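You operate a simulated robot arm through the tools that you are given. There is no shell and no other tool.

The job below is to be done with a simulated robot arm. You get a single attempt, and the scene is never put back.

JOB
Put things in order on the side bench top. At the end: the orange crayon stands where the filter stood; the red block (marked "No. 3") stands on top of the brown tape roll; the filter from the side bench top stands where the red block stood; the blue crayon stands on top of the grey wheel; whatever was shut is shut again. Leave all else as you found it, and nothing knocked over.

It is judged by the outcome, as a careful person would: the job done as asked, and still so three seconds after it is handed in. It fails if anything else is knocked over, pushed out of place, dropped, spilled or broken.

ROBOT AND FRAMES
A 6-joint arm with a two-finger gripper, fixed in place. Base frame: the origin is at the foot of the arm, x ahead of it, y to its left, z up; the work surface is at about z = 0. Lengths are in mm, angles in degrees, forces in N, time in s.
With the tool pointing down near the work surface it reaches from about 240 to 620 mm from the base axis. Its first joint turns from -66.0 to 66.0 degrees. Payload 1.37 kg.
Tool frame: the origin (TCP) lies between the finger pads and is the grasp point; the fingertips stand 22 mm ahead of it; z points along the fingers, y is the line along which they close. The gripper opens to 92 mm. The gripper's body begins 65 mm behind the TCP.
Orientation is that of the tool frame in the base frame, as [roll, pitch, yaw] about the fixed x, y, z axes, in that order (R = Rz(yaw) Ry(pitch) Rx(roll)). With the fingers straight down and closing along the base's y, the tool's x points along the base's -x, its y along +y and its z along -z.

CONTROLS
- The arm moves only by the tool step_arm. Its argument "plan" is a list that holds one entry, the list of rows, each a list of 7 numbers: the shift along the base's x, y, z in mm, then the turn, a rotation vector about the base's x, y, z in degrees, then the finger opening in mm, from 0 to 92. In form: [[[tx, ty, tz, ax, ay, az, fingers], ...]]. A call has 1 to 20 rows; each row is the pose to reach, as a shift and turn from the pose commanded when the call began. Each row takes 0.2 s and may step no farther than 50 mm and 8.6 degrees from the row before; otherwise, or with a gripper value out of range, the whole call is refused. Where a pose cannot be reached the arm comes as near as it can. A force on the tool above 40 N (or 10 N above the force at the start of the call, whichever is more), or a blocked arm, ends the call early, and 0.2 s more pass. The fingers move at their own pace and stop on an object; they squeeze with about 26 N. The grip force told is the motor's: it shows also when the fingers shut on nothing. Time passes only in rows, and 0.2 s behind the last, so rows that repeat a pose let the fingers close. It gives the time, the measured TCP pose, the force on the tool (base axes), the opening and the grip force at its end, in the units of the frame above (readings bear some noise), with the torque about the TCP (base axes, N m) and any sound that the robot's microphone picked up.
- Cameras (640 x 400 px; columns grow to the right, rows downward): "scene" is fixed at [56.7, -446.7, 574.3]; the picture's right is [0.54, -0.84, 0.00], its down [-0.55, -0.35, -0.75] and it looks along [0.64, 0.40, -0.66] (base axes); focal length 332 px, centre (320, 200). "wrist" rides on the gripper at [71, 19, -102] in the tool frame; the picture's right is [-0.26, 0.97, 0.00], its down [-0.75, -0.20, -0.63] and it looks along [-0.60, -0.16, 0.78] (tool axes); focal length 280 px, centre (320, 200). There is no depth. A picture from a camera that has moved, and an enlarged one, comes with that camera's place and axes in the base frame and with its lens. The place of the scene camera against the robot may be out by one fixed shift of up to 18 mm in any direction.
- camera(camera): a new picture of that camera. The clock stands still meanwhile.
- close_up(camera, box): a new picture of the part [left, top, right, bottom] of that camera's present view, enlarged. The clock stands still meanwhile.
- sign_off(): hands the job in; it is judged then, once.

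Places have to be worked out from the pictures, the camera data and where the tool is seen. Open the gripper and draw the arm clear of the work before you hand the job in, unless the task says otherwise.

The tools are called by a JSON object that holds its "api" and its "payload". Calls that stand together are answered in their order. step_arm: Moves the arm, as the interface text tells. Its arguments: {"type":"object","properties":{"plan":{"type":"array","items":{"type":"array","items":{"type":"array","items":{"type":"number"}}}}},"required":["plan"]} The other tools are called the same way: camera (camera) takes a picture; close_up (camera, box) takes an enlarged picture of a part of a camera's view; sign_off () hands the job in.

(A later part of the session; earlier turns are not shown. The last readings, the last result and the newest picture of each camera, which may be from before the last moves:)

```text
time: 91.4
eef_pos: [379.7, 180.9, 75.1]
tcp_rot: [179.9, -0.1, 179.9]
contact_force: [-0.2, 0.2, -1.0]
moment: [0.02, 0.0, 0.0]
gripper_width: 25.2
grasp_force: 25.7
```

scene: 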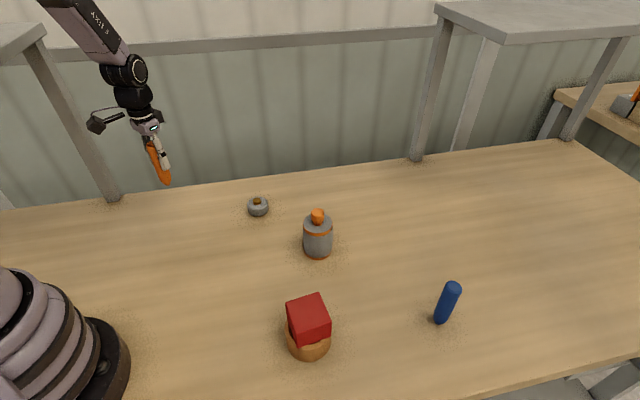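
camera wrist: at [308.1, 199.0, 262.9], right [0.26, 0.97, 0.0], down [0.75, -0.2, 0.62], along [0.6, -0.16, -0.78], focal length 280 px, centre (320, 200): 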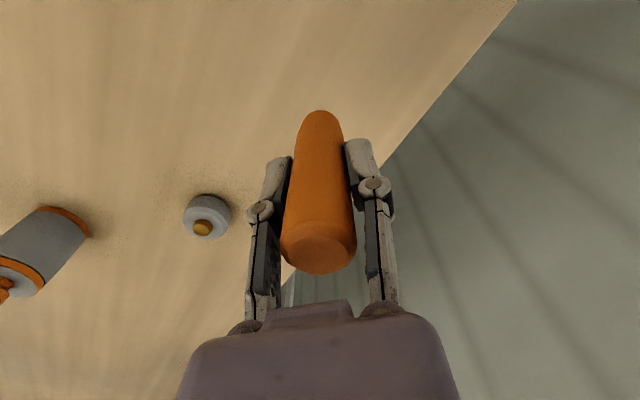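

Still -1.0 N, so no contact. Another small step.

{"api": "step_arm", "payload": {"plan": [[[0, 0, -0.4, 0, 0, 0, 2], [0, 0, -0.8, 0, 0, 0, 2], [0, 0, -0.8, 0, 0, 0, 2]]]}}

{"api": "close_up", "payload": {"camera": "wrist", "box": [270, 95, 370, 165]}}

```text
time: 92.2
eef_pos: [379.1, 180.0, 75.5]
tcp_rot: [180.0, 0.1, 179.9]
contact_force: [-4.0, -0.3, 14.0]
moment: [0.03, 0.27, 0.05]
gripper_width: 25.3
grasp_force: 26.2
```

```text
5.71 times, centred on (320, 130) of wrist
camera zoom: at [307.7, 199.1, 176.8], right [0.26, 0.97, 0.0], down [0.75, -0.2, 0.63], along [0.6, -0.16, -0.78], focal length 1602 px, centre (320, 600)
```

zoom: 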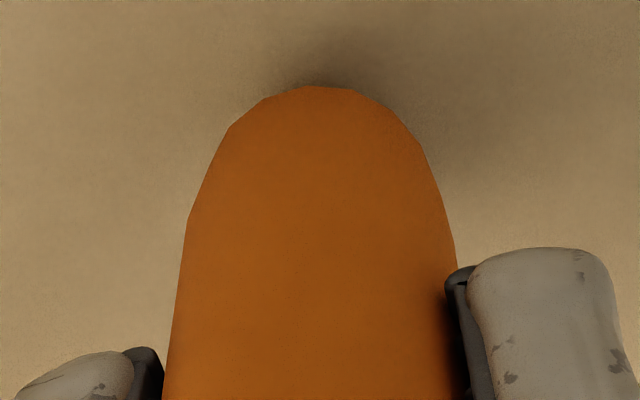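

Contact is firm at 14 N. I ease up half a millimetre to relax it before opening.

{"api": "step_arm", "payload": {"plan": [[[0, 0, 0.3, 0, 0, 0, 2], [0, 0, 0.5, 0, 0, 0, 2], [0, 0, 0.5, 0, 0, 0, 2]]]}}

{"api": "close_up", "payload": {"camera": "wrist", "box": [240, 95, 400, 285]}}

{"api": "close_up", "payload": {"camera": "scene", "box": [110, 100, 250, 230]}}

```text
time: 93.0
eef_pos: [380.0, 179.9, 73.8]
tcp_rot: [180.0, 0.1, 179.9]
contact_force: [2.0, 0.2, 5.1]
moment: [0.06, -0.12, 0.03]
gripper_width: 25.3
grasp_force: 25.9
```

```text
2.11 times, centred on (320, 190) of wrist
camera zoom: at [307.7, 198.6, 176.7], right [0.26, 0.97, 0.0], down [0.75, -0.2, 0.63], along [0.6, -0.16, -0.78], focal length 590 px, centre (320, 221)
```

zoom: 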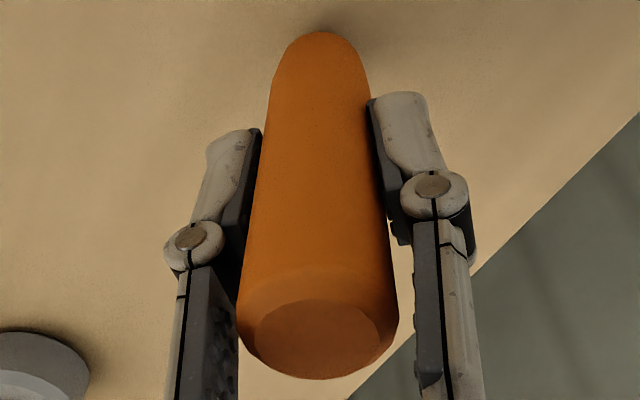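

```text
3.08 times, centred on (180, 165) of scene
camera zoom: at [56.7, -446.7, 574.3], right [0.54, -0.84, 0.0], down [-0.55, -0.35, -0.75], along [0.64, 0.4, -0.66], focal length 1020 px, centre (751, 308)
```

zoom: 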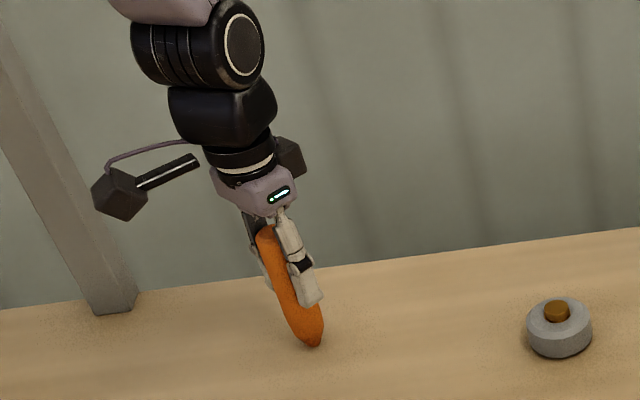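

The view is nearly the same as when it stood at its first place, so it is upright with light contact. I open the fingers very gradually.

{"api": "step_arm", "payload": {"plan": [[[0, 0, 0, 0, 0, 0, 22], [0, 0, 0, 0, 0, 0, 24.5], [0, 0, 0, 0, 0, 0, 25.5], [0, 0, 0, 0, 0, 0, 26.2], [0, 0, 0, 0, 0, 0, 27], [0, 0, 0, 0, 0, 0, 28], [0, 0, 0, 0, 0, 0, 29.5], [0, 0, 0, 0, 0, 0, 32], [0, 0, 0, 0, 0, 0, 36], [0, 0, 0, 0, 0, 0, 42], [0, 0, 0, 0, 0, 0, 42]]]}}

{"api": "close_up", "payload": {"camera": "wrist", "box": [240, 95, 400, 285]}}

{"api": "close_up", "payload": {"camera": "scene", "box": [110, 100, 250, 230]}}

```text
time: 95.4
eef_pos: [378.4, 180.5, 74.4]
tcp_rot: [-180.0, 0.0, 179.9]
contact_force: [-0.7, -0.2, 0.6]
moment: [0.01, -0.03, 0.04]
gripper_width: 42.1
grasp_force: 0.1
```

```text
2.11 times, centred on (320, 190) of wrist
camera zoom: at [307.5, 198.6, 176.8], right [0.26, 0.97, 0.0], down [0.75, -0.2, 0.62], along [0.6, -0.16, -0.78], focal length 590 px, centre (320, 221)
```

zoom: 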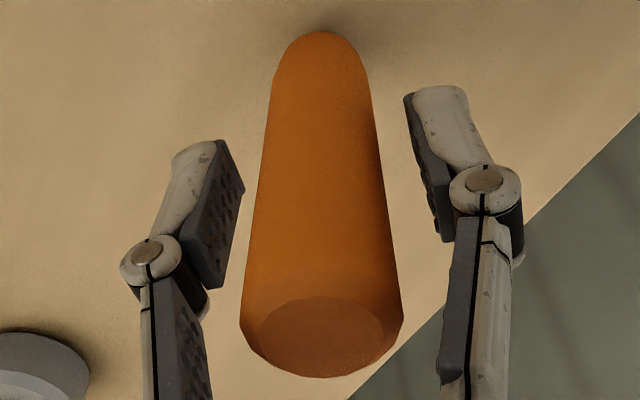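

```text
3.08 times, centred on (180, 165) of scene
camera zoom: at [56.7, -446.7, 574.3], right [0.54, -0.84, 0.0], down [-0.55, -0.35, -0.75], along [0.64, 0.4, -0.66], focal length 1020 px, centre (751, 308)
```

zoom: 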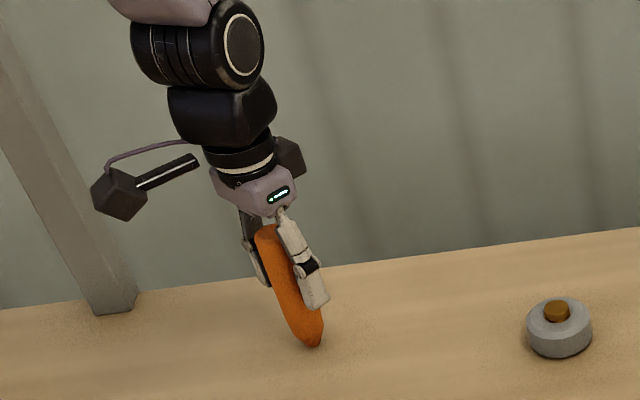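

The crayon stands on its own. I open wider and rise straight up clear of it.

{"api": "step_arm", "payload": {"plan": [[[0, 0, 0, 0, 0, 0, 56], [0, 0, 0, 0, 0, 0, 72], [0, 0, 0, 0, 0, 0, 80], [0, 0, 8, 0, 0, 0, 80], [0, 0, 24, 0, 0, 0, 80], [0, 0, 48, 0, 0, 0, 80], [0, 0, 80, 0, 0, 0, 80], [0, 0, 115, 0, 0, 0, 80], [0, 0, 145, 0, 0, 0, 80], [0, 0, 145, 0, 0, 0, 80]]]}}

{"api": "camera", "payload": {"camera": "wrist"}}

{"api": "camera", "payload": {"camera": "scene"}}

```text
time: 97.6
eef_pos: [379.4, 179.5, 219.8]
tcp_rot: [-180.0, 0.0, 180.0]
contact_force: [0.1, -0.1, -0.6]
moment: [0.0, -0.02, 0.02]
gripper_width: 80.3
grasp_force: 0.0
```

```text
taken
camera wrist: at [307.1, 197.7, 322.7], right [0.26, 0.97, 0.0], down [0.75, -0.2, 0.62], along [0.6, -0.16, -0.78], focal length 280 px, centre (320, 200)
```

wrist: 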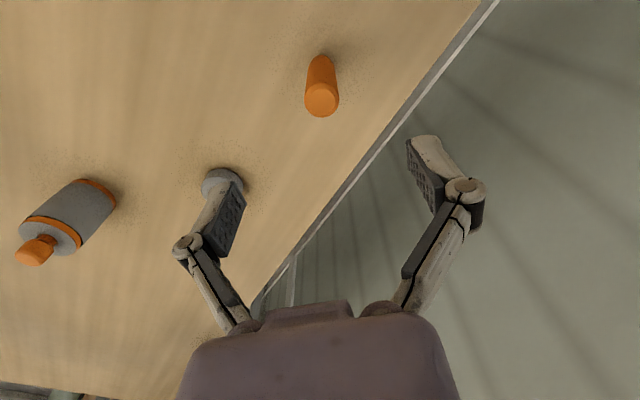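

```text
taken
```

scene: 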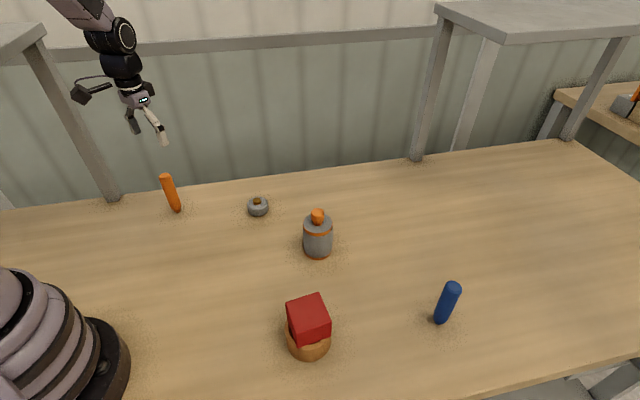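

The orange crayon stands where the filter was. On the way to the blue one I hover over the wheel to pin down the hub's centre and height.

{"api": "step_arm", "payload": {"plan": [[[15, -25, 0, 0, 0, 0, 92], [38, -58, 0, 0, 0, 0, 92], [62, -92, 0, 0, 0, 0, 92], [86, -126, -10, 0, 0, 0, 92], [105, -153, -30, 0, 0, 0, 92], [116, -170, -60, 0, 0, 0, 92], [116, -170, -85, 0, 0, 0, 92], [116, -170, -85, 0, 0, 0, 92], [116, -170, -85, 0, 0, 0, 92]]]}}

{"api": "camera", "payload": {"camera": "wrist"}}

{"api": "close_up", "payload": {"camera": "wrist", "box": [270, 40, 370, 120]}}

```text
time: 99.6
eef_pos: [494.1, 11.2, 134.1]
tcp_rot: [180.0, 0.0, 179.9]
contact_force: [-0.9, -0.3, -0.4]
moment: [-0.02, -0.01, 0.01]
gripper_width: 92.0
grasp_force: 0.0
```

```text
taken
camera wrist: at [423.0, 29.5, 236.4], right [0.26, 0.97, 0.0], down [0.75, -0.2, 0.62], along [0.6, -0.16, -0.78], focal length 280 px, centre (320, 200)
```

wrist: 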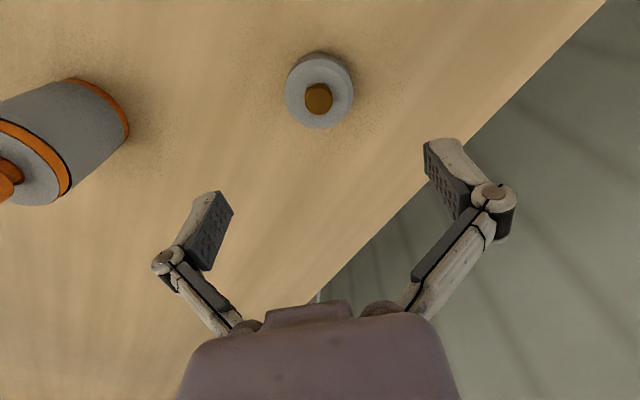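

```text
5.00 times, centred on (320, 80) of wrist
camera zoom: at [423.0, 29.5, 236.4], right [0.26, 0.97, 0.0], down [0.75, -0.2, 0.62], along [0.6, -0.16, -0.78], focal length 1402 px, centre (320, 800)
```

zoom: 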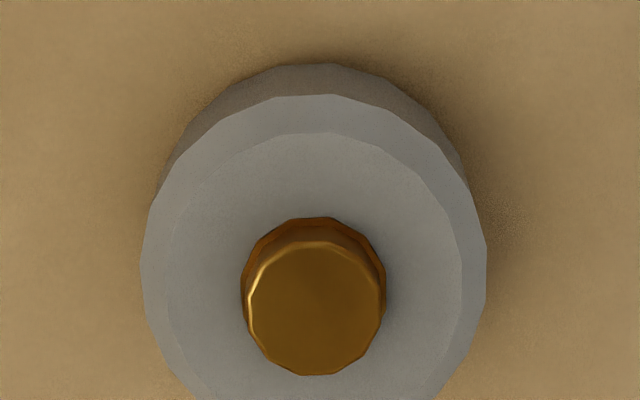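

The hub centre is at about (493.3,10.0) with its top at about z 31.5 and radius 10 mm. I now rise and travel to look at the blue crayon.

{"api": "step_arm", "payload": {"plan": [[[0, 0, 40, 0, 0, 0, 92], [0, 0, 85, 0, 0, 0, 92], [-5, -20, 95, 0, 0, -2.5, 92], [-15, -60, 98, 0, 0, -7, 92], [-26, -102, 98, 0, 0, -12, 92], [-37, -145, 98, 0, 0, -17, 92], [-48, -188, 98, 0, 0, -22, 92], [-60, -231, 98, 0, 0, -27, 92], [-72, -274, 98, 0, 0, -32, 92], [-84, -317, 98, 0, 0, -37, 92], [-96, -358, 98, 0, 0, -41, 92], [-106, -394, 98, 0, 0, -45, 92], [-113.5, -421.4, 92, 0, 0, -47.2, 92], [-113.5, -421.4, 92, 0, 0, -47.2, 92], [-113.5, -421.4, 92, 0, 0, -47.2, 92]]]}}

{"api": "camera", "payload": {"camera": "wrist"}}

{"api": "camera", "payload": {"camera": "scene"}}

```text
time: 102.8
eef_pos: [381.2, -411.4, 222.9]
tcp_rot: [-180.0, -0.1, 132.9]
contact_force: [-0.3, 0.5, 0.2]
moment: [-0.02, 0.01, 0.03]
gripper_width: 92.0
grasp_force: 0.0
```

```text
taken
camera wrist: at [346.3, -347.5, 326.0], right [0.89, 0.46, 0.0], down [0.36, -0.69, 0.62], along [0.29, -0.55, -0.78], focal length 280 px, centre (320, 200)
```

wrist: 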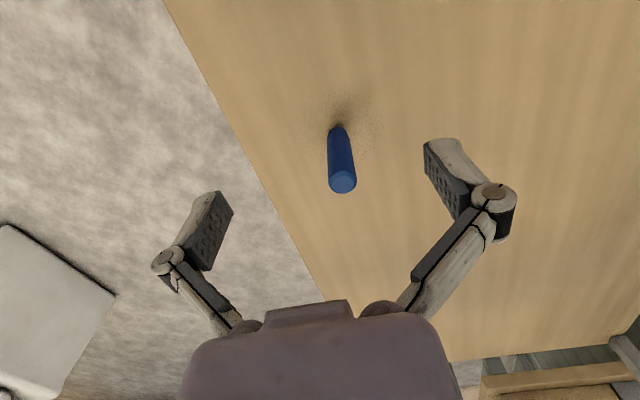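

```text
taken
```

scene: 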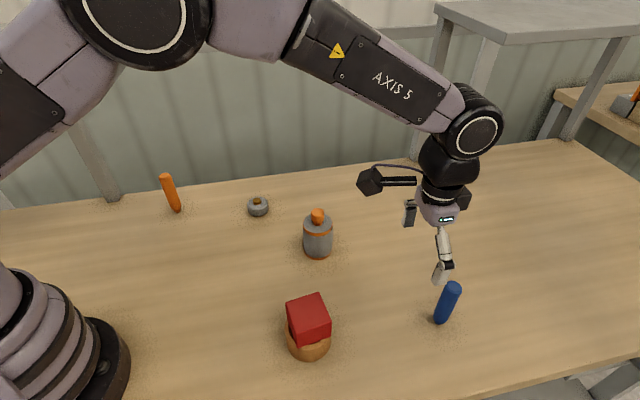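

The blue crayon is in view just ahead of the gripper. I enlarge it to fix its position.

{"api": "close_up", "payload": {"camera": "wrist", "box": [295, 110, 385, 200]}}

```text
4.44 times, centred on (340, 155) of wrist
camera zoom: at [346.3, -347.5, 326.0], right [0.89, 0.46, 0.0], down [0.36, -0.69, 0.62], along [0.29, -0.55, -0.78], focal length 1246 px, centre (231, 400)
```

zoom: 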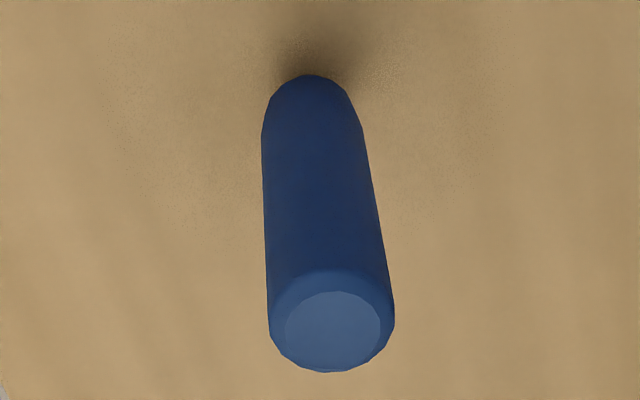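

The blue crayon stands at (436.4,-471.9), about 643 mm out. I try to reach above it with the tool vertical.

{"api": "step_arm", "payload": {"plan": [[[14, -15, -5, 0, 0, 0, 92], [28, -30, -14, 0, 0, 0, 92], [42, -45, -24, 0, 0, 0, 92], [55.8, -59.4, -33, 0, 0, 0, 92], [55.8, -59.4, -33, 0, 0, 0, 92], [55.8, -59.4, -33, 0, 0, 0, 92]]]}}

{"api": "close_up", "payload": {"camera": "wrist", "box": [270, 50, 370, 130]}}

{"api": "camera", "payload": {"camera": "wrist"}}

```text
time: 104.2
eef_pos: [435.2, -469.4, 192.2]
tcp_rot: [180.0, 0.0, 132.7]
contact_force: [0.8, 0.3, 0.0]
moment: [0.02, 0.01, 0.02]
gripper_width: 91.8
grasp_force: 0.0
```

```text
5.00 times, centred on (320, 90) of wrist
camera zoom: at [401.6, -405.3, 295.2], right [0.89, 0.46, 0.0], down [0.36, -0.69, 0.62], along [0.29, -0.55, -0.78], focal length 1402 px, centre (320, 750)
```

zoom: 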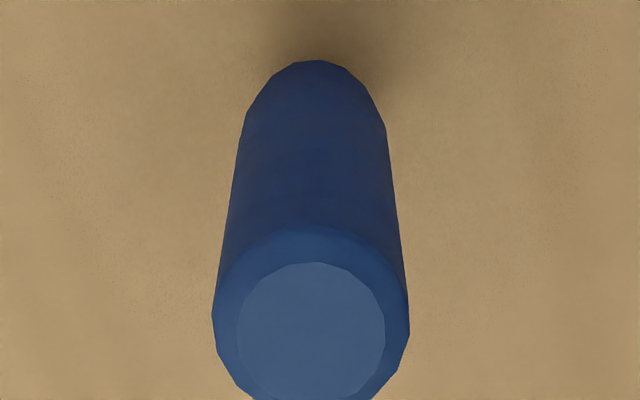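

```text
taken
camera wrist: at [401.6, -405.3, 295.2], right [0.89, 0.46, 0.0], down [0.36, -0.69, 0.62], along [0.29, -0.55, -0.78], focal length 280 px, centre (320, 200)
```

wrist: 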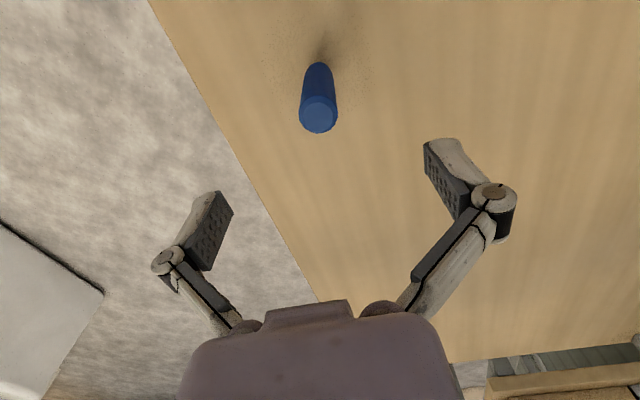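

The arm reaches it. The crayon is about 1.1 mm to one side of the TCP, so I correct and descend to z of about 115.

{"api": "step_arm", "payload": {"plan": [[[-1, -0.5, -20, 0, 0, 0, 92], [-1, -0.5, -40, 0, 0, 0, 92], [-1, -0.5, -60, 0, 0, 0, 92], [-1, -0.5, -76, 0, 0, 0, 92], [-1, -0.5, -76, 0, 0, 0, 92], [-1, -0.5, -76, 0, 0, 0, 92]]]}}

{"api": "close_up", "payload": {"camera": "wrist", "box": [260, 75, 380, 210]}}

```text
time: 105.6
eef_pos: [437.0, -470.8, 115.2]
tcp_rot: [-180.0, 0.0, 132.8]
contact_force: [0.6, -0.3, 0.7]
moment: [0.02, -0.01, 0.03]
gripper_width: 92.0
grasp_force: 0.1
```

```text
2.96 times, centred on (320, 142) of wrist
camera zoom: at [402.1, -406.3, 219.0], right [0.89, 0.46, 0.0], down [0.36, -0.69, 0.63], along [0.29, -0.55, -0.78], focal length 831 px, centre (320, 370)
```

zoom: 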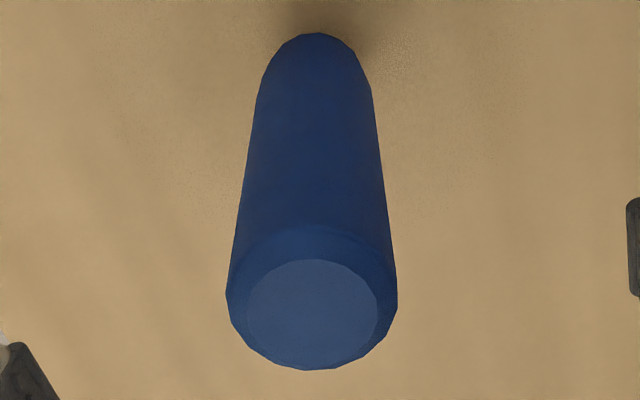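

It's still about 1.2 mm to the left side. I correct again and go down to TCP z of about 75.

{"api": "step_arm", "payload": {"plan": [[[-1.1, -0.6, -12, 0, 0, 0, 92], [-1.1, -0.6, -24, 0, 0, 0, 92], [-1.1, -0.6, -34, 0, 0, 0, 92], [-1.1, -0.6, -41.5, 0, 0, 0, 92], [-1.1, -0.6, -41.5, 0, 0, 0, 92], [-1.1, -0.6, -41.5, 0, 0, 0, 92]]]}}

{"api": "close_up", "payload": {"camera": "wrist", "box": [240, 95, 400, 285]}}

{"api": "camera", "payload": {"camera": "wrist"}}

```text
time: 107.0
eef_pos: [433.2, -467.9, 76.0]
tcp_rot: [180.0, 0.0, 132.8]
contact_force: [0.7, -0.1, 0.2]
moment: [0.03, -0.01, 0.0]
gripper_width: 92.0
grasp_force: 0.1
out of reach, approached as far as the arm can: row 4, 5, 6
```

```text
2.11 times, centred on (320, 190) of wrist
camera zoom: at [398.1, -403.9, 178.6], right [0.89, 0.46, 0.0], down [0.36, -0.69, 0.63], along [0.29, -0.55, -0.78], focal length 590 px, centre (320, 221)
```

zoom: 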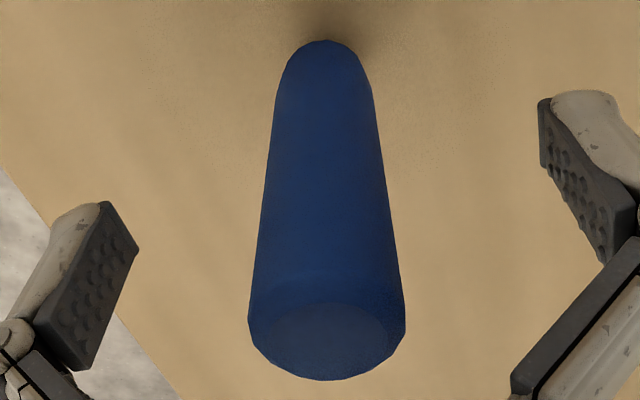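

```text
taken
camera wrist: at [398.1, -403.9, 178.6], right [0.89, 0.46, 0.0], down [0.36, -0.69, 0.63], along [0.29, -0.55, -0.78], focal length 280 px, centre (320, 200)
```

wrist: 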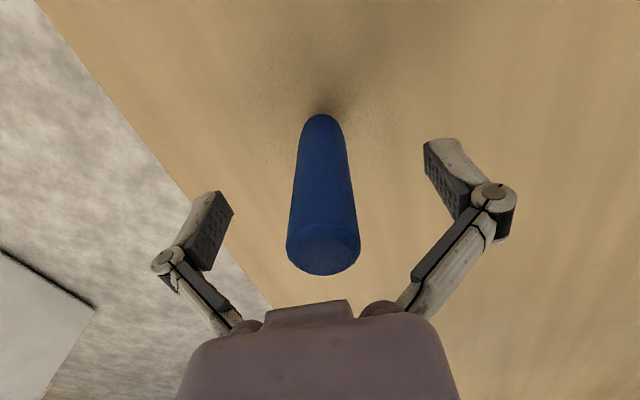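

At this height the arm stops a few millimetres short of the crayon's axis. Gripping slightly higher, at about z 84, was within reach, so I raise 8.5 mm and re-check.

{"api": "step_arm", "payload": {"plan": [[[0, 0, 4, 0, 0, 0, 92], [0, 0, 8.5, 0, 0, 0, 92], [0, 0, 8.5, 0, 0, 0, 92], [0, 0, 8.5, 0, 0, 0, 92]]]}}

{"api": "close_up", "payload": {"camera": "wrist", "box": [240, 95, 400, 285]}}

```text
time: 108.0
eef_pos: [432.3, -469.3, 85.3]
tcp_rot: [180.0, 0.0, 132.8]
contact_force: [-0.8, 0.3, -0.5]
moment: [0.04, -0.02, 0.02]
gripper_width: 91.9
grasp_force: 0.1
```

```text
2.11 times, centred on (320, 190) of wrist
camera zoom: at [398.0, -404.5, 187.7], right [0.89, 0.46, 0.0], down [0.36, -0.69, 0.62], along [0.29, -0.55, -0.78], focal length 590 px, centre (320, 221)
```

zoom: 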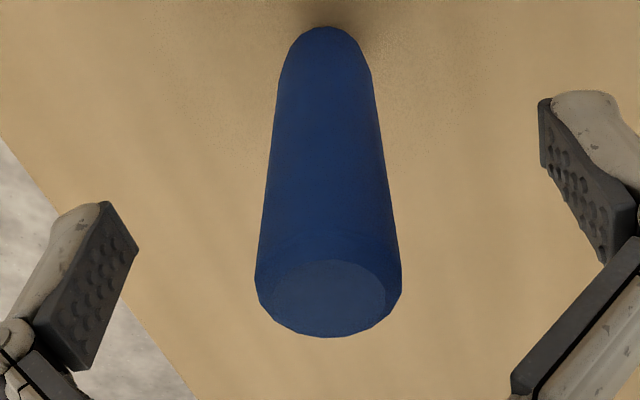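

The commanded pose was clipped, and the crayon axis is at about (435.4,-472.3). I shift (+3.1,-2.8) at this height and re-check.

{"api": "step_arm", "payload": {"plan": [[[1.5, -1.4, 0, 0, 0, 0, 92], [3.1, -2.8, 0, 0, 0, 0, 92], [3.1, -2.8, 0, 0, 0, 0, 92], [3.1, -2.8, 0, 0, 0, 0, 92]]]}}

{"api": "close_up", "payload": {"camera": "wrist", "box": [240, 95, 400, 285]}}

```text
time: 109.0
eef_pos: [433.3, -470.9, 85.7]
tcp_rot: [-180.0, -0.1, 132.8]
contact_force: [-0.5, -0.1, 0.8]
moment: [-0.03, -0.03, 0.03]
gripper_width: 92.2
grasp_force: 0.0
```

```text
2.11 times, centred on (320, 190) of wrist
camera zoom: at [399.7, -405.5, 187.6], right [0.89, 0.46, 0.0], down [0.36, -0.69, 0.63], along [0.29, -0.55, -0.78], focal length 590 px, centre (320, 221)
```

zoom: 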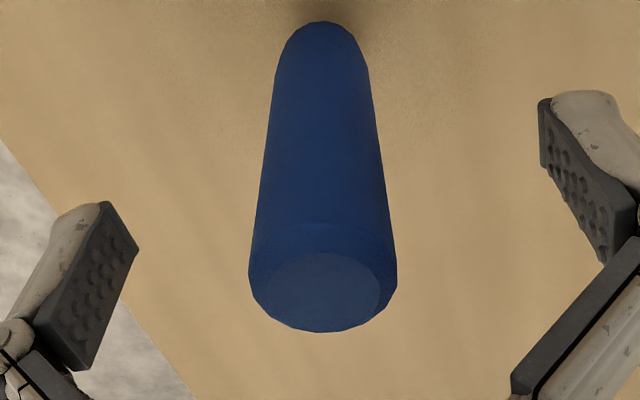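

Laterally it is centred within about 0.4 mm and sits 2.4 mm beyond the pad centre, which the 15 mm pads cover. I close gently.

{"api": "step_arm", "payload": {"plan": [[[0, 0, 0, 0, 0, 0, 78], [0, 0, 0, 0, 0, 0, 64], [0, 0, 0, 0, 0, 0, 50], [0, 0, 0, 0, 0, 0, 40], [0, 0, 0, 0, 0, 0, 34], [0, 0, 0, 0, 0, 0, 30], [0, 0, 0, 0, 0, 0, 27], [0, 0, 0, 0, 0, 0, 24], [0, 0, 0, 0, 0, 0, 18], [0, 0, 0, 0, 0, 0, 10], [0, 0, 0, 0, 0, 0, 2], [0, 0, 0, 0, 0, 0, 2]]]}}

{"api": "close_up", "payload": {"camera": "wrist", "box": [240, 95, 400, 285]}}

{"api": "close_up", "payload": {"camera": "scene", "box": [370, 190, 530, 350]}}

```text
time: 111.6
eef_pos: [434.1, -469.2, 85.4]
tcp_rot: [-179.9, 0.0, 132.8]
contact_force: [-0.7, 0.2, 0.3]
moment: [0.0, -0.02, 0.03]
gripper_width: 25.0
grasp_force: 25.7
```

```text
2.11 times, centred on (320, 190) of wrist
camera zoom: at [399.7, -405.5, 187.6], right [0.89, 0.46, 0.0], down [0.36, -0.69, 0.63], along [0.29, -0.55, -0.78], focal length 590 px, centre (320, 221)
```

zoom: 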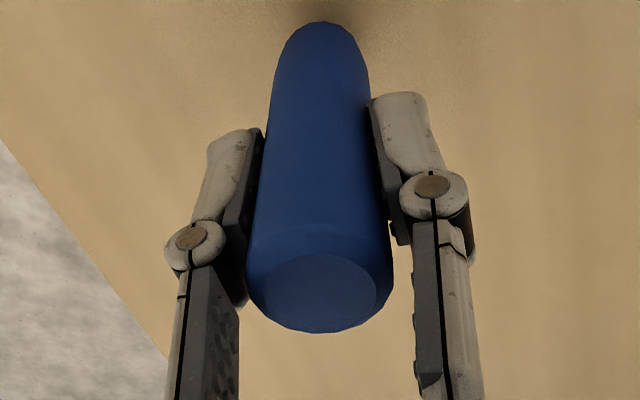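

```text
2.50 times, centred on (450, 270) of scene
camera zoom: at [56.7, -446.7, 574.3], right [0.54, -0.84, 0.0], down [-0.55, -0.35, -0.75], along [0.64, 0.4, -0.66], focal length 829 px, centre (-5, 25)
```

zoom: 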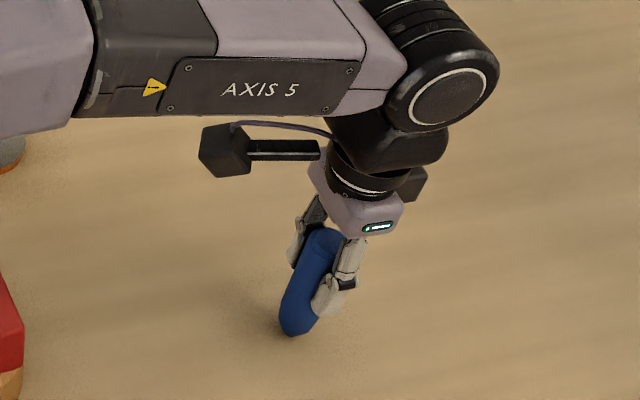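

Gripped at 25.0 mm and upright. I lift slowly and verify the hold.

{"api": "step_arm", "payload": {"plan": [[[0, 0, 1, 0, 0, 0, 2], [0, 0, 2, 0, 0, 0, 2], [0, 0, 4, 0, 0, 0, 2], [0, 0, 7, 0, 0, 0, 2], [0, 0, 11, 0, 0, 0, 2], [0, 0, 15, 0, 0, 0, 2], [0, 0, 20, 0, 0, 0, 2], [0, 0, 25, 0, 0, 0, 2], [0, 0, 28, 0, 0, 0, 2], [0, 0, 28, 0, 0, 0, 2]]]}}

{"api": "close_up", "payload": {"camera": "wrist", "box": [240, 95, 400, 285]}}

```text
time: 113.8
eef_pos: [435.9, -472.1, 112.7]
tcp_rot: [179.9, 0.0, 132.8]
contact_force: [-0.4, -0.3, -0.6]
moment: [-0.03, 0.04, -0.05]
gripper_width: 24.7
grasp_force: 25.6
```

```text
2.11 times, centred on (320, 190) of wrist
camera zoom: at [400.7, -407.5, 215.5], right [0.89, 0.46, 0.0], down [0.36, -0.69, 0.63], along [0.29, -0.55, -0.78], focal length 590 px, centre (320, 221)
```

zoom: 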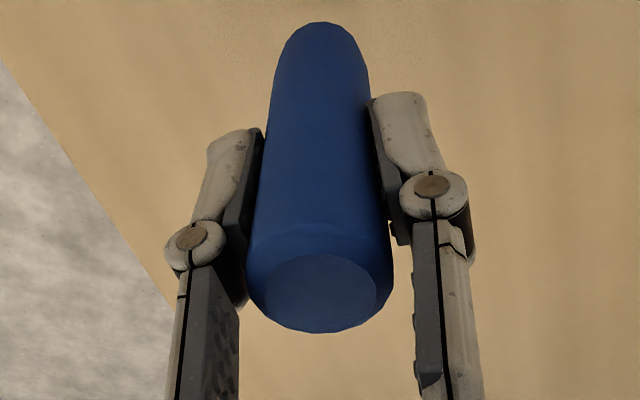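

Held well. I raise further while drawing inward toward the base.

{"api": "step_arm", "payload": {"plan": [[[-0.5, 1, 3, 0, 0, 0, 2], [-2, 3, 9, 0, 0, 0, 2], [-4, 6, 17, 0, 0, 0, 2], [-7, 10, 25, 0, 0, 0, 2], [-10, 14, 33, 0, 0, 0, 2], [-13, 19, 42, 0, 0, 0, 2], [-17, 24, 51, 0, 0, 0, 2], [-21, 30, 60, 0, 0, 0, 2], [-25, 37, 69, 0, 0, 0, 2], [-29, 45, 77, 0, 0, 0, 2], [-33, 54, 84, 0, 0, 0, 2], [-37, 63, 90, 0, 0, 0, 2], [-40, 72, 94, 0, 0, 0, 2], [-42, 79, 96, 0, 0, 0, 2], [-43, 83, 96, 0, 0, 0, 2], [-43, 84, 96, 0, 0, 0, 2]]]}}

{"api": "camera", "payload": {"camera": "wrist"}}

```text
time: 117.2
eef_pos: [392.9, -388.3, 209.2]
tcp_rot: [179.9, 0.0, 132.7]
contact_force: [-0.5, -0.1, -0.9]
moment: [-0.01, -0.02, -0.01]
gripper_width: 25.0
grasp_force: 26.1
```

```text
taken
camera wrist: at [358.6, -323.3, 311.4], right [0.89, 0.46, 0.0], down [0.36, -0.69, 0.63], along [0.29, -0.55, -0.78], focal length 280 px, centre (320, 200)
```

wrist: 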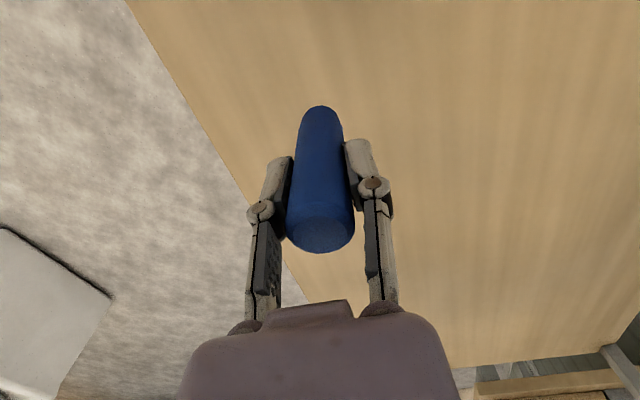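

I carry the crayon past the roll and filter on the inner side, turning slowly toward yaw 180.

{"api": "step_arm", "payload": {"plan": [[[-0.2, 2.4, 0, 0, 0, 0.2, 2], [-0.6, 8.3, 0, 0, 0, 0.8, 2], [-1.4, 17.9, 0, 0, 0, 1.8, 2], [-2.2, 28.6, 0, 0, 0, 2.8, 2], [-3.1, 40.5, 0, 0, 0, 4, 2], [-4, 52.4, 0, 0, 0, 5.2, 2], [-4.9, 64.3, 0, 0, 0, 6.4, 2], [-5.9, 77.4, 0, 0, 0, 7.7, 2], [-6.8, 90.4, 0, 0, 0, 9, 2], [-7.8, 103.5, 0, 0, 0, 10.3, 2], [-8.8, 116.6, 0, 0, 0, 11.6, 2], [-9.8, 129.7, 0, 0, 0, 12.9, 2], [-10.8, 142.8, 0, 0, 0, 14.2, 2], [-11.9, 157, 0, 0, 0, 15.6, 2], [-13, 171.4, 0, 0, 0, 17, 2], [-14, 185.6, 0, 0, 0, 18.4, 2], [-15.1, 200, 0, 0, 0, 19.8, 2], [-16.2, 214.2, 0, 0, 0, 21.2, 2], [-17.2, 227.3, 0, 0, 0, 22.5, 2], [-17.8, 235.6, 0, 0, 0, 23.4, 2]]]}}

{"api": "camera", "payload": {"camera": "wrist"}}

```text
time: 121.4
eef_pos: [374.4, -151.9, 207.9]
tcp_rot: [179.9, 0.0, 156.1]
contact_force: [0.4, -0.5, -0.9]
moment: [-0.03, -0.03, -0.04]
gripper_width: 24.9
grasp_force: 26.1
```

```text
taken
camera wrist: at [316.8, -106.0, 310.5], right [0.63, 0.78, 0.0], down [0.61, -0.49, 0.62], along [0.49, -0.39, -0.78], focal length 280 px, centre (320, 200)
```

wrist: 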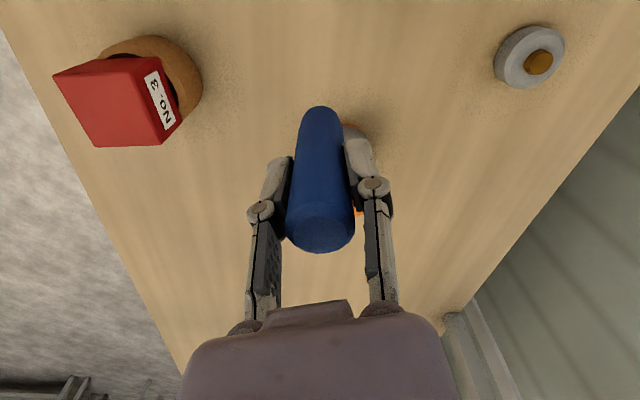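

The hold is steady. I move on to above the wheel hub, aiming the TCP at (491,10) since the crayon sits about 2.3 mm ahead of it.

{"api": "step_arm", "payload": {"plan": [[[1.2, 1.6, 0, 0, 0, 0.2, 2], [4.1, 5.7, 0, 0, 0, 0.8, 2], [8.8, 12.2, 0, 0, 0, 1.8, 2], [14, 19.4, 0, 0, 0, 2.9, 2], [19.9, 27.5, 0, 0, 0, 4, 2], [25.7, 35.6, 0, 0, 0, 5.2, 2], [31.6, 43.7, 0, 0, 0, 6.4, 2], [38, 52.7, 0, 0, 0, 7.7, 2], [44.4, 61.6, 0, 0, 0, 9, 2], [50.9, 70.5, 0, 0, 0, 10.4, 2], [57.3, 79.4, 0, 0, 0, 11.7, 2], [63.7, 88.3, 0, 0, 0, 13, 2], [70.1, 97.2, 0, 0, 0, 14.3, 2], [77.2, 106.9, 0, 0, 0, 15.7, 2], [84.2, 116.6, 0, 0, 0, 17.1, 2], [91.2, 126.4, 0, 0, 0, 18.6, 2], [98.2, 136.1, 0, 0, 0, 20, 2], [105.2, 145.8, 0, 0, 0, 21.4, 2], [111.6, 154.7, 0, 0, 0, 22.7, 2], [115.7, 160.4, 0, 0, 0, 23.6, 2]]]}}

{"api": "step_arm", "payload": {"plan": [[[1.2, 1.6, 0, 0, 0, 0.2, 2], [1.2, 1.6, 0, 0, 0, 0.2, 2], [1.2, 1.6, 0, 0, 0, 0.2, 2]]]}}

{"api": "camera", "payload": {"camera": "wrist"}}

{"api": "camera", "payload": {"camera": "scene"}}

```text
time: 125.6
eef_pos: [489.1, 7.9, 209.5]
tcp_rot: [180.0, 0.0, 179.9]
contact_force: [-0.2, -0.9, -1.2]
moment: [0.0, 0.02, 0.02]
gripper_width: 24.6
grasp_force: 25.6
```

```text
time: 126.4
eef_pos: [491.9, 9.8, 208.5]
tcp_rot: [-179.9, 0.0, -179.9]
contact_force: [0.6, 0.5, -0.7]
moment: [0.0, 0.01, -0.02]
gripper_width: 24.8
grasp_force: 25.8
```

```text
taken
camera wrist: at [420.2, 28.5, 311.2], right [0.26, 0.97, 0.0], down [0.75, -0.2, 0.62], along [0.6, -0.16, -0.78], focal length 280 px, centre (320, 200)
```

wrist: 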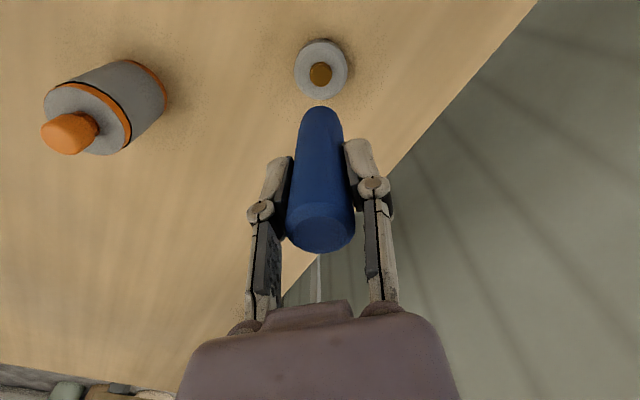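

```text
taken
```

scene: 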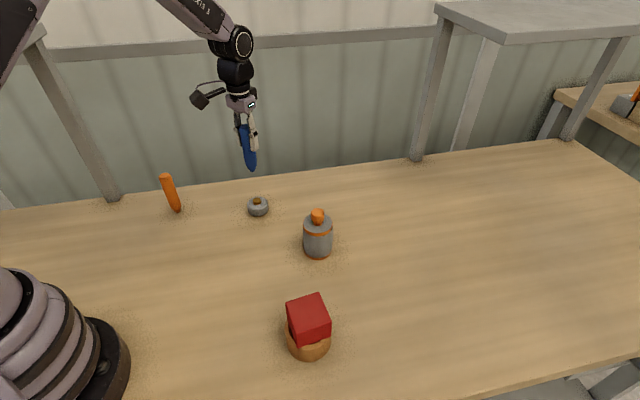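

Both the hub and the crayon tip are visible, so I zoom in to compare their lines.

{"api": "close_up", "payload": {"camera": "wrist", "box": [260, 30, 380, 130]}}

{"api": "close_up", "payload": {"camera": "wrist", "box": [240, 95, 400, 285]}}

```text
4.00 times, centred on (320, 80) of wrist
camera zoom: at [420.2, 28.5, 311.2], right [0.26, 0.97, 0.0], down [0.75, -0.2, 0.62], along [0.6, -0.16, -0.78], focal length 1122 px, centre (320, 680)
```

zoom: 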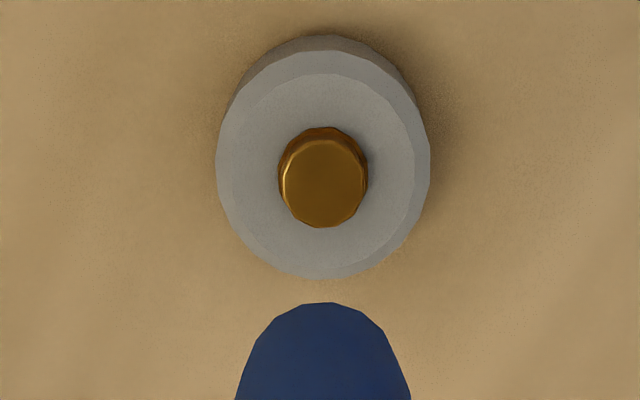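

```text
2.11 times, centred on (320, 190) of wrist
camera zoom: at [420.2, 28.5, 311.2], right [0.26, 0.97, 0.0], down [0.75, -0.2, 0.62], along [0.6, -0.16, -0.78], focal length 590 px, centre (320, 221)
```

zoom: 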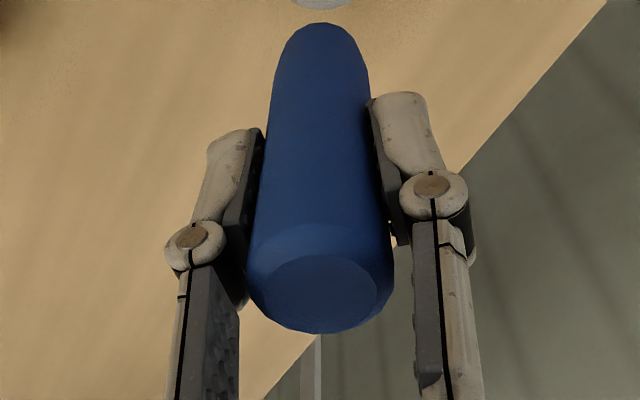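

The crayon axis is about 1.4 mm off the hub axis, so I shift (-0.9,+1.1) while lowering to about 12 mm above the hub.

{"api": "step_arm", "payload": {"plan": [[[-0.9, 1.1, -3, 0, 0, 0, 2], [-0.9, 1.1, -9, 0, 0, 0, 2], [-0.9, 1.1, -17, 0, 0, 0, 2], [-0.9, 1.1, -25, 0, 0, 0, 2], [-0.9, 1.1, -33, 0, 0, 0, 2], [-0.9, 1.1, -41, 0, 0, 0, 2], [-0.9, 1.1, -49, 0, 0, 0, 2], [-0.9, 1.1, -57, 0, 0, 0, 2], [-0.9, 1.1, -65, 0, 0, 0, 2], [-0.9, 1.1, -72, 0, 0, 0, 2], [-0.9, 1.1, -77, 0, 0, 0, 2], [-0.9, 1.1, -79, 0, 0, 0, 2], [-0.9, 1.1, -80, 0, 0, 0, 2], [-0.9, 1.1, -80, 0, 0, 0, 2], [-0.9, 1.1, -80, 0, 0, 0, 2]]]}}

{"api": "close_up", "payload": {"camera": "wrist", "box": [260, 50, 380, 150]}}

{"api": "close_up", "payload": {"camera": "scene", "box": [210, 110, 310, 230]}}

```text
time: 129.6
eef_pos: [491.4, 10.1, 129.5]
tcp_rot: [180.0, 0.1, 179.9]
contact_force: [1.0, -0.2, -0.3]
moment: [-0.03, -0.02, -0.04]
gripper_width: 24.8
grasp_force: 26.2
```

```text
4.00 times, centred on (320, 100) of wrist
camera zoom: at [419.3, 29.9, 231.2], right [0.26, 0.97, 0.0], down [0.75, -0.2, 0.62], along [0.6, -0.16, -0.78], focal length 1122 px, centre (320, 600)
```

zoom: 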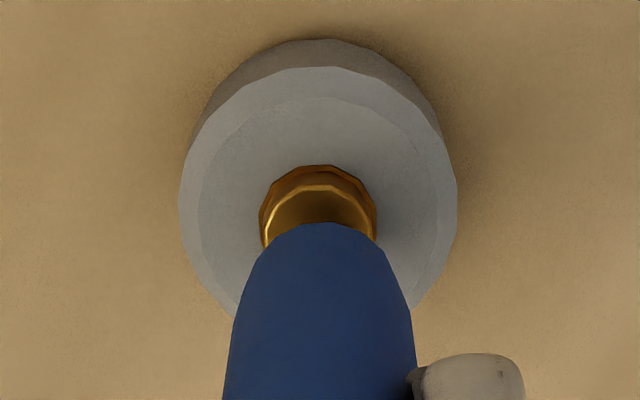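

```text
3.33 times, centred on (260, 170) of scene
camera zoom: at [56.7, -446.7, 574.3], right [0.54, -0.84, 0.0], down [-0.55, -0.35, -0.75], along [0.64, 0.4, -0.66], focal length 1106 px, centre (520, 300)
```

zoom: 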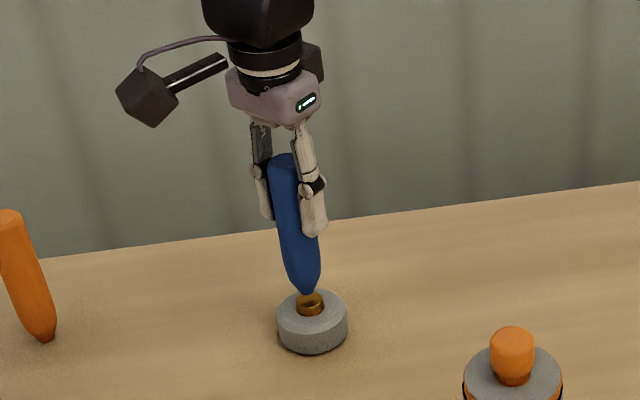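

The tip is within about 0.7 mm of the hub axis in both directions. I apply (0.1,-0.6) and lower toward contact.

{"api": "step_arm", "payload": {"plan": [[[0.1, -0.6, -1.5, 0, 0, 0, 2], [0.1, -0.6, -3, 0, 0, 0, 2], [0.1, -0.6, -4.5, 0, 0, 0, 2], [0.1, -0.6, -6, 0, 0, 0, 2], [0.1, -0.6, -7.5, 0, 0, 0, 2], [0.1, -0.6, -8.5, 0, 0, 0, 2], [0.1, -0.6, -9, 0, 0, 0, 2], [0.1, -0.6, -9, 0, 0, 0, 2]]]}}

{"api": "close_up", "payload": {"camera": "wrist", "box": [260, 50, 380, 150]}}

{"api": "close_up", "payload": {"camera": "scene", "box": [230, 170, 290, 220]}}

```text
time: 131.4
eef_pos: [490.5, 10.7, 120.3]
tcp_rot: [179.9, 0.0, -180.0]
contact_force: [0.9, 0.1, -0.1]
moment: [0.0, 0.01, -0.01]
gripper_width: 24.5
grasp_force: 25.6
```

```text
4.00 times, centred on (320, 100) of wrist
camera zoom: at [419.7, 28.9, 221.7], right [0.26, 0.97, 0.0], down [0.75, -0.2, 0.62], along [0.6, -0.16, -0.78], focal length 1122 px, centre (320, 600)
```

zoom: 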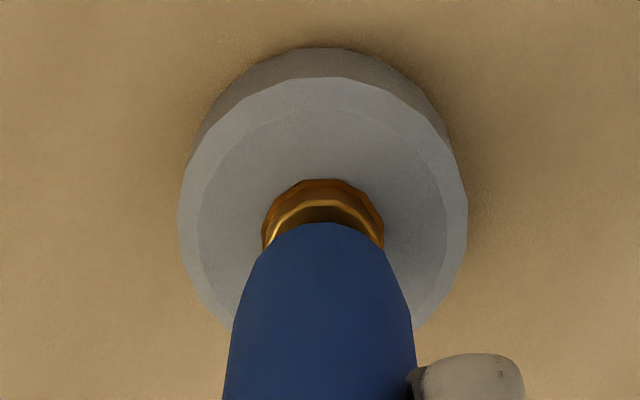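

```text
8.00 times, centred on (260, 195) of scene
camera zoom: at [56.7, -446.7, 574.3], right [0.54, -0.84, 0.0], down [-0.55, -0.35, -0.75], along [0.64, 0.4, -0.66], focal length 2653 px, centre (800, 240)
```

zoom: 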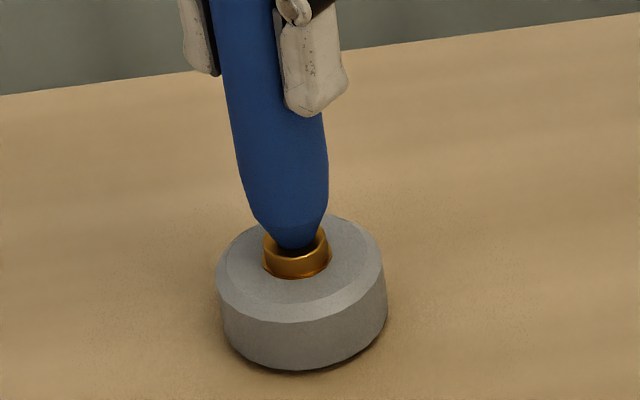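

Well aligned with about 3 mm to go. I take fine steps to contact.

{"api": "step_arm", "payload": {"plan": [[[0, 0, -0.6, 0, 0, 0, 2], [0, 0, -1.2, 0, 0, 0, 2], [0, 0, -1.2, 0, 0, 0, 2]]]}}

{"api": "step_arm", "payload": {"plan": [[[0, 0, -0.5, 0, 0, 0, 2], [0, 0, -1, 0, 0, 0, 2], [0, 0, -1, 0, 0, 0, 2]]]}}

```text
time: 132.2
eef_pos: [490.9, 10.3, 118.5]
tcp_rot: [-180.0, 0.0, 179.9]
contact_force: [-0.2, -0.1, -0.3]
moment: [-0.02, 0.01, 0.03]
gripper_width: 24.5
grasp_force: 25.7
```

```text
time: 133.0
eef_pos: [490.6, 10.5, 118.6]
tcp_rot: [-179.9, 0.0, -180.0]
contact_force: [1.1, -0.8, -1.4]
moment: [-0.01, -0.01, 0.01]
gripper_width: 24.6
grasp_force: 25.9
```

No contact yet, so I continue with half-millimetre steps.

{"api": "step_arm", "payload": {"plan": [[[0, 0, -0.4, 0, 0, 0, 2], [0, 0, -0.8, 0, 0, 0, 2], [0, 0, -0.8, 0, 0, 0, 2]]]}}

```text
time: 133.8
eef_pos: [491.5, 10.7, 117.4]
tcp_rot: [180.0, 0.0, -179.9]
contact_force: [-1.0, 0.6, -0.6]
moment: [0.01, -0.01, 0.01]
gripper_width: 24.4
grasp_force: 26.1
```

Still free. Another small step.

{"api": "step_arm", "payload": {"plan": [[[0, 0, -0.4, 0, 0, 0, 2], [0, 0, -0.8, 0, 0, 0, 2], [0, 0, -0.8, 0, 0, 0, 2]]]}}

{"api": "close_up", "payload": {"camera": "scene", "box": [230, 170, 290, 220]}}

```text
time: 134.6
eef_pos: [489.8, 10.1, 115.4]
tcp_rot: [179.9, -0.1, 180.0]
contact_force: [0.5, 0.2, 0.0]
moment: [0.0, -0.01, 0.0]
gripper_width: 24.8
grasp_force: 26.5
```

```text
8.00 times, centred on (260, 195) of scene
camera zoom: at [56.7, -446.7, 574.3], right [0.54, -0.84, 0.0], down [-0.55, -0.35, -0.75], along [0.64, 0.4, -0.66], focal length 2653 px, centre (800, 240)
```

zoom: 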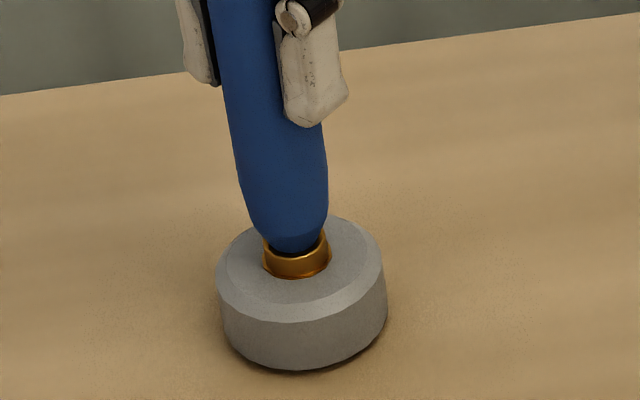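

The force is near zero, which may be the start of contact. I check the wrist view for any slip before the next step.

{"api": "close_up", "payload": {"camera": "wrist", "box": [240, 95, 400, 285]}}

{"api": "close_up", "payload": {"camera": "wrist", "box": [260, 50, 380, 150]}}

```text
2.11 times, centred on (320, 190) of wrist
camera zoom: at [419.1, 29.2, 218.1], right [0.26, 0.97, 0.0], down [0.75, -0.2, 0.62], along [0.6, -0.16, -0.78], focal length 590 px, centre (320, 221)
```

zoom: 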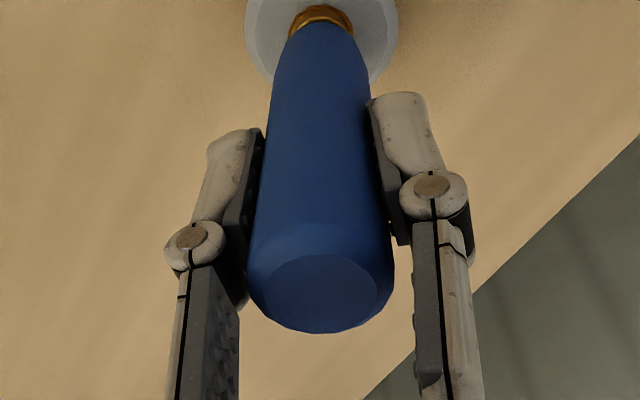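

```text
4.00 times, centred on (320, 100) of wrist
camera zoom: at [419.1, 29.2, 218.1], right [0.26, 0.97, 0.0], down [0.75, -0.2, 0.62], along [0.6, -0.16, -0.78], focal length 1122 px, centre (320, 600)
```

zoom: 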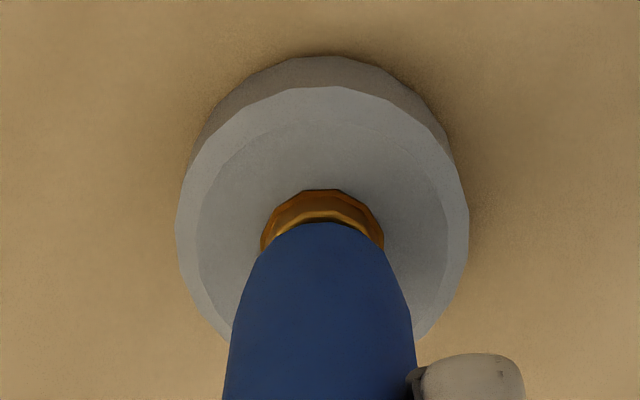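

No slip, and the tip is just over the hub face. I continue in small steps.

{"api": "step_arm", "payload": {"plan": [[[0, 0, -0.4, 0, 0, 0, 2], [0, 0, -0.8, 0, 0, 0, 2], [0, 0, -0.8, 0, 0, 0, 2]]]}}

```text
time: 135.4
eef_pos: [491.8, 9.7, 114.3]
tcp_rot: [-180.0, -0.1, -180.0]
contact_force: [-1.0, 0.0, -0.1]
moment: [0.0, 0.0, 0.0]
gripper_width: 25.0
grasp_force: 26.0
```

No clear contact yet. Another step.

{"api": "step_arm", "payload": {"plan": [[[0, 0, -0.4, 0, 0, 0, 2], [0, 0, -0.8, 0, 0, 0, 2], [0, 0, -0.8, 0, 0, 0, 2]]]}}

{"api": "close_up", "payload": {"camera": "scene", "box": [230, 170, 290, 220]}}

{"api": "close_up", "payload": {"camera": "wrist", "box": [260, 50, 380, 150]}}

```text
time: 136.2
eef_pos: [490.5, 10.4, 114.0]
tcp_rot: [-180.0, 0.0, -180.0]
contact_force: [-0.6, -0.1, -1.0]
moment: [0.0, 0.0, 0.0]
gripper_width: 24.7
grasp_force: 26.0
```

```text
8.00 times, centred on (260, 195) of scene
camera zoom: at [56.7, -446.7, 574.3], right [0.54, -0.84, 0.0], down [-0.55, -0.35, -0.75], along [0.64, 0.4, -0.66], focal length 2653 px, centre (800, 240)
```

zoom: 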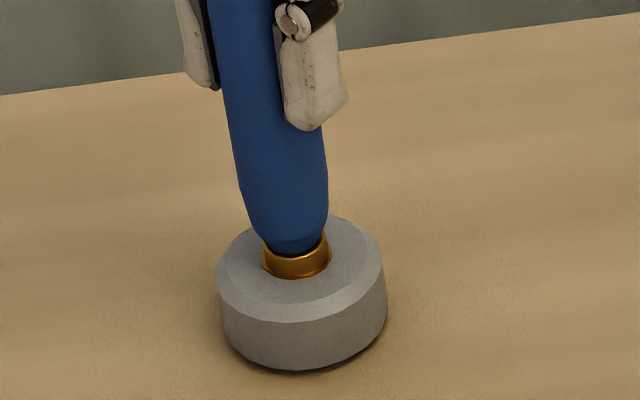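

```text
4.00 times, centred on (320, 100) of wrist
camera zoom: at [419.0, 29.3, 216.8], right [0.26, 0.97, 0.0], down [0.75, -0.2, 0.62], along [0.6, -0.16, -0.78], focal length 1122 px, centre (320, 600)
```

zoom: 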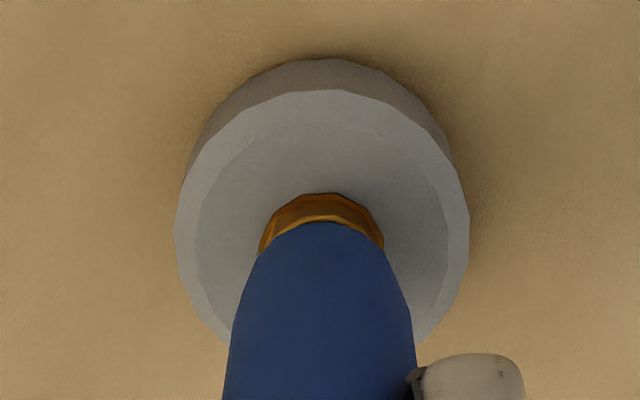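

Still -1.0 N and free. The tip is just above the hub face, so I continue in small steps.

{"api": "step_arm", "payload": {"plan": [[[0, 0, -0.4, 0, 0, 0, 2], [0, 0, -0.8, 0, 0, 0, 2], [0, 0, -0.8, 0, 0, 0, 2]]]}}

```text
time: 137.0
eef_pos: [490.7, 10.6, 113.5]
tcp_rot: [180.0, 0.1, -179.9]
contact_force: [0.9, -0.6, -0.7]
moment: [0.0, 0.01, 0.02]
gripper_width: 24.6
grasp_force: 25.6
```

Free at 113.5. Another step.

{"api": "step_arm", "payload": {"plan": [[[0, 0, -0.4, 0, 0, 0, 2], [0, 0, -0.8, 0, 0, 0, 2], [0, 0, -0.8, 0, 0, 0, 2]]]}}

```text
time: 137.8
eef_pos: [491.4, 11.2, 112.2]
tcp_rot: [-180.0, 0.1, 180.0]
contact_force: [-5.2, -0.7, 16.4]
moment: [0.02, 0.36, -0.01]
gripper_width: 24.9
grasp_force: 26.1
```

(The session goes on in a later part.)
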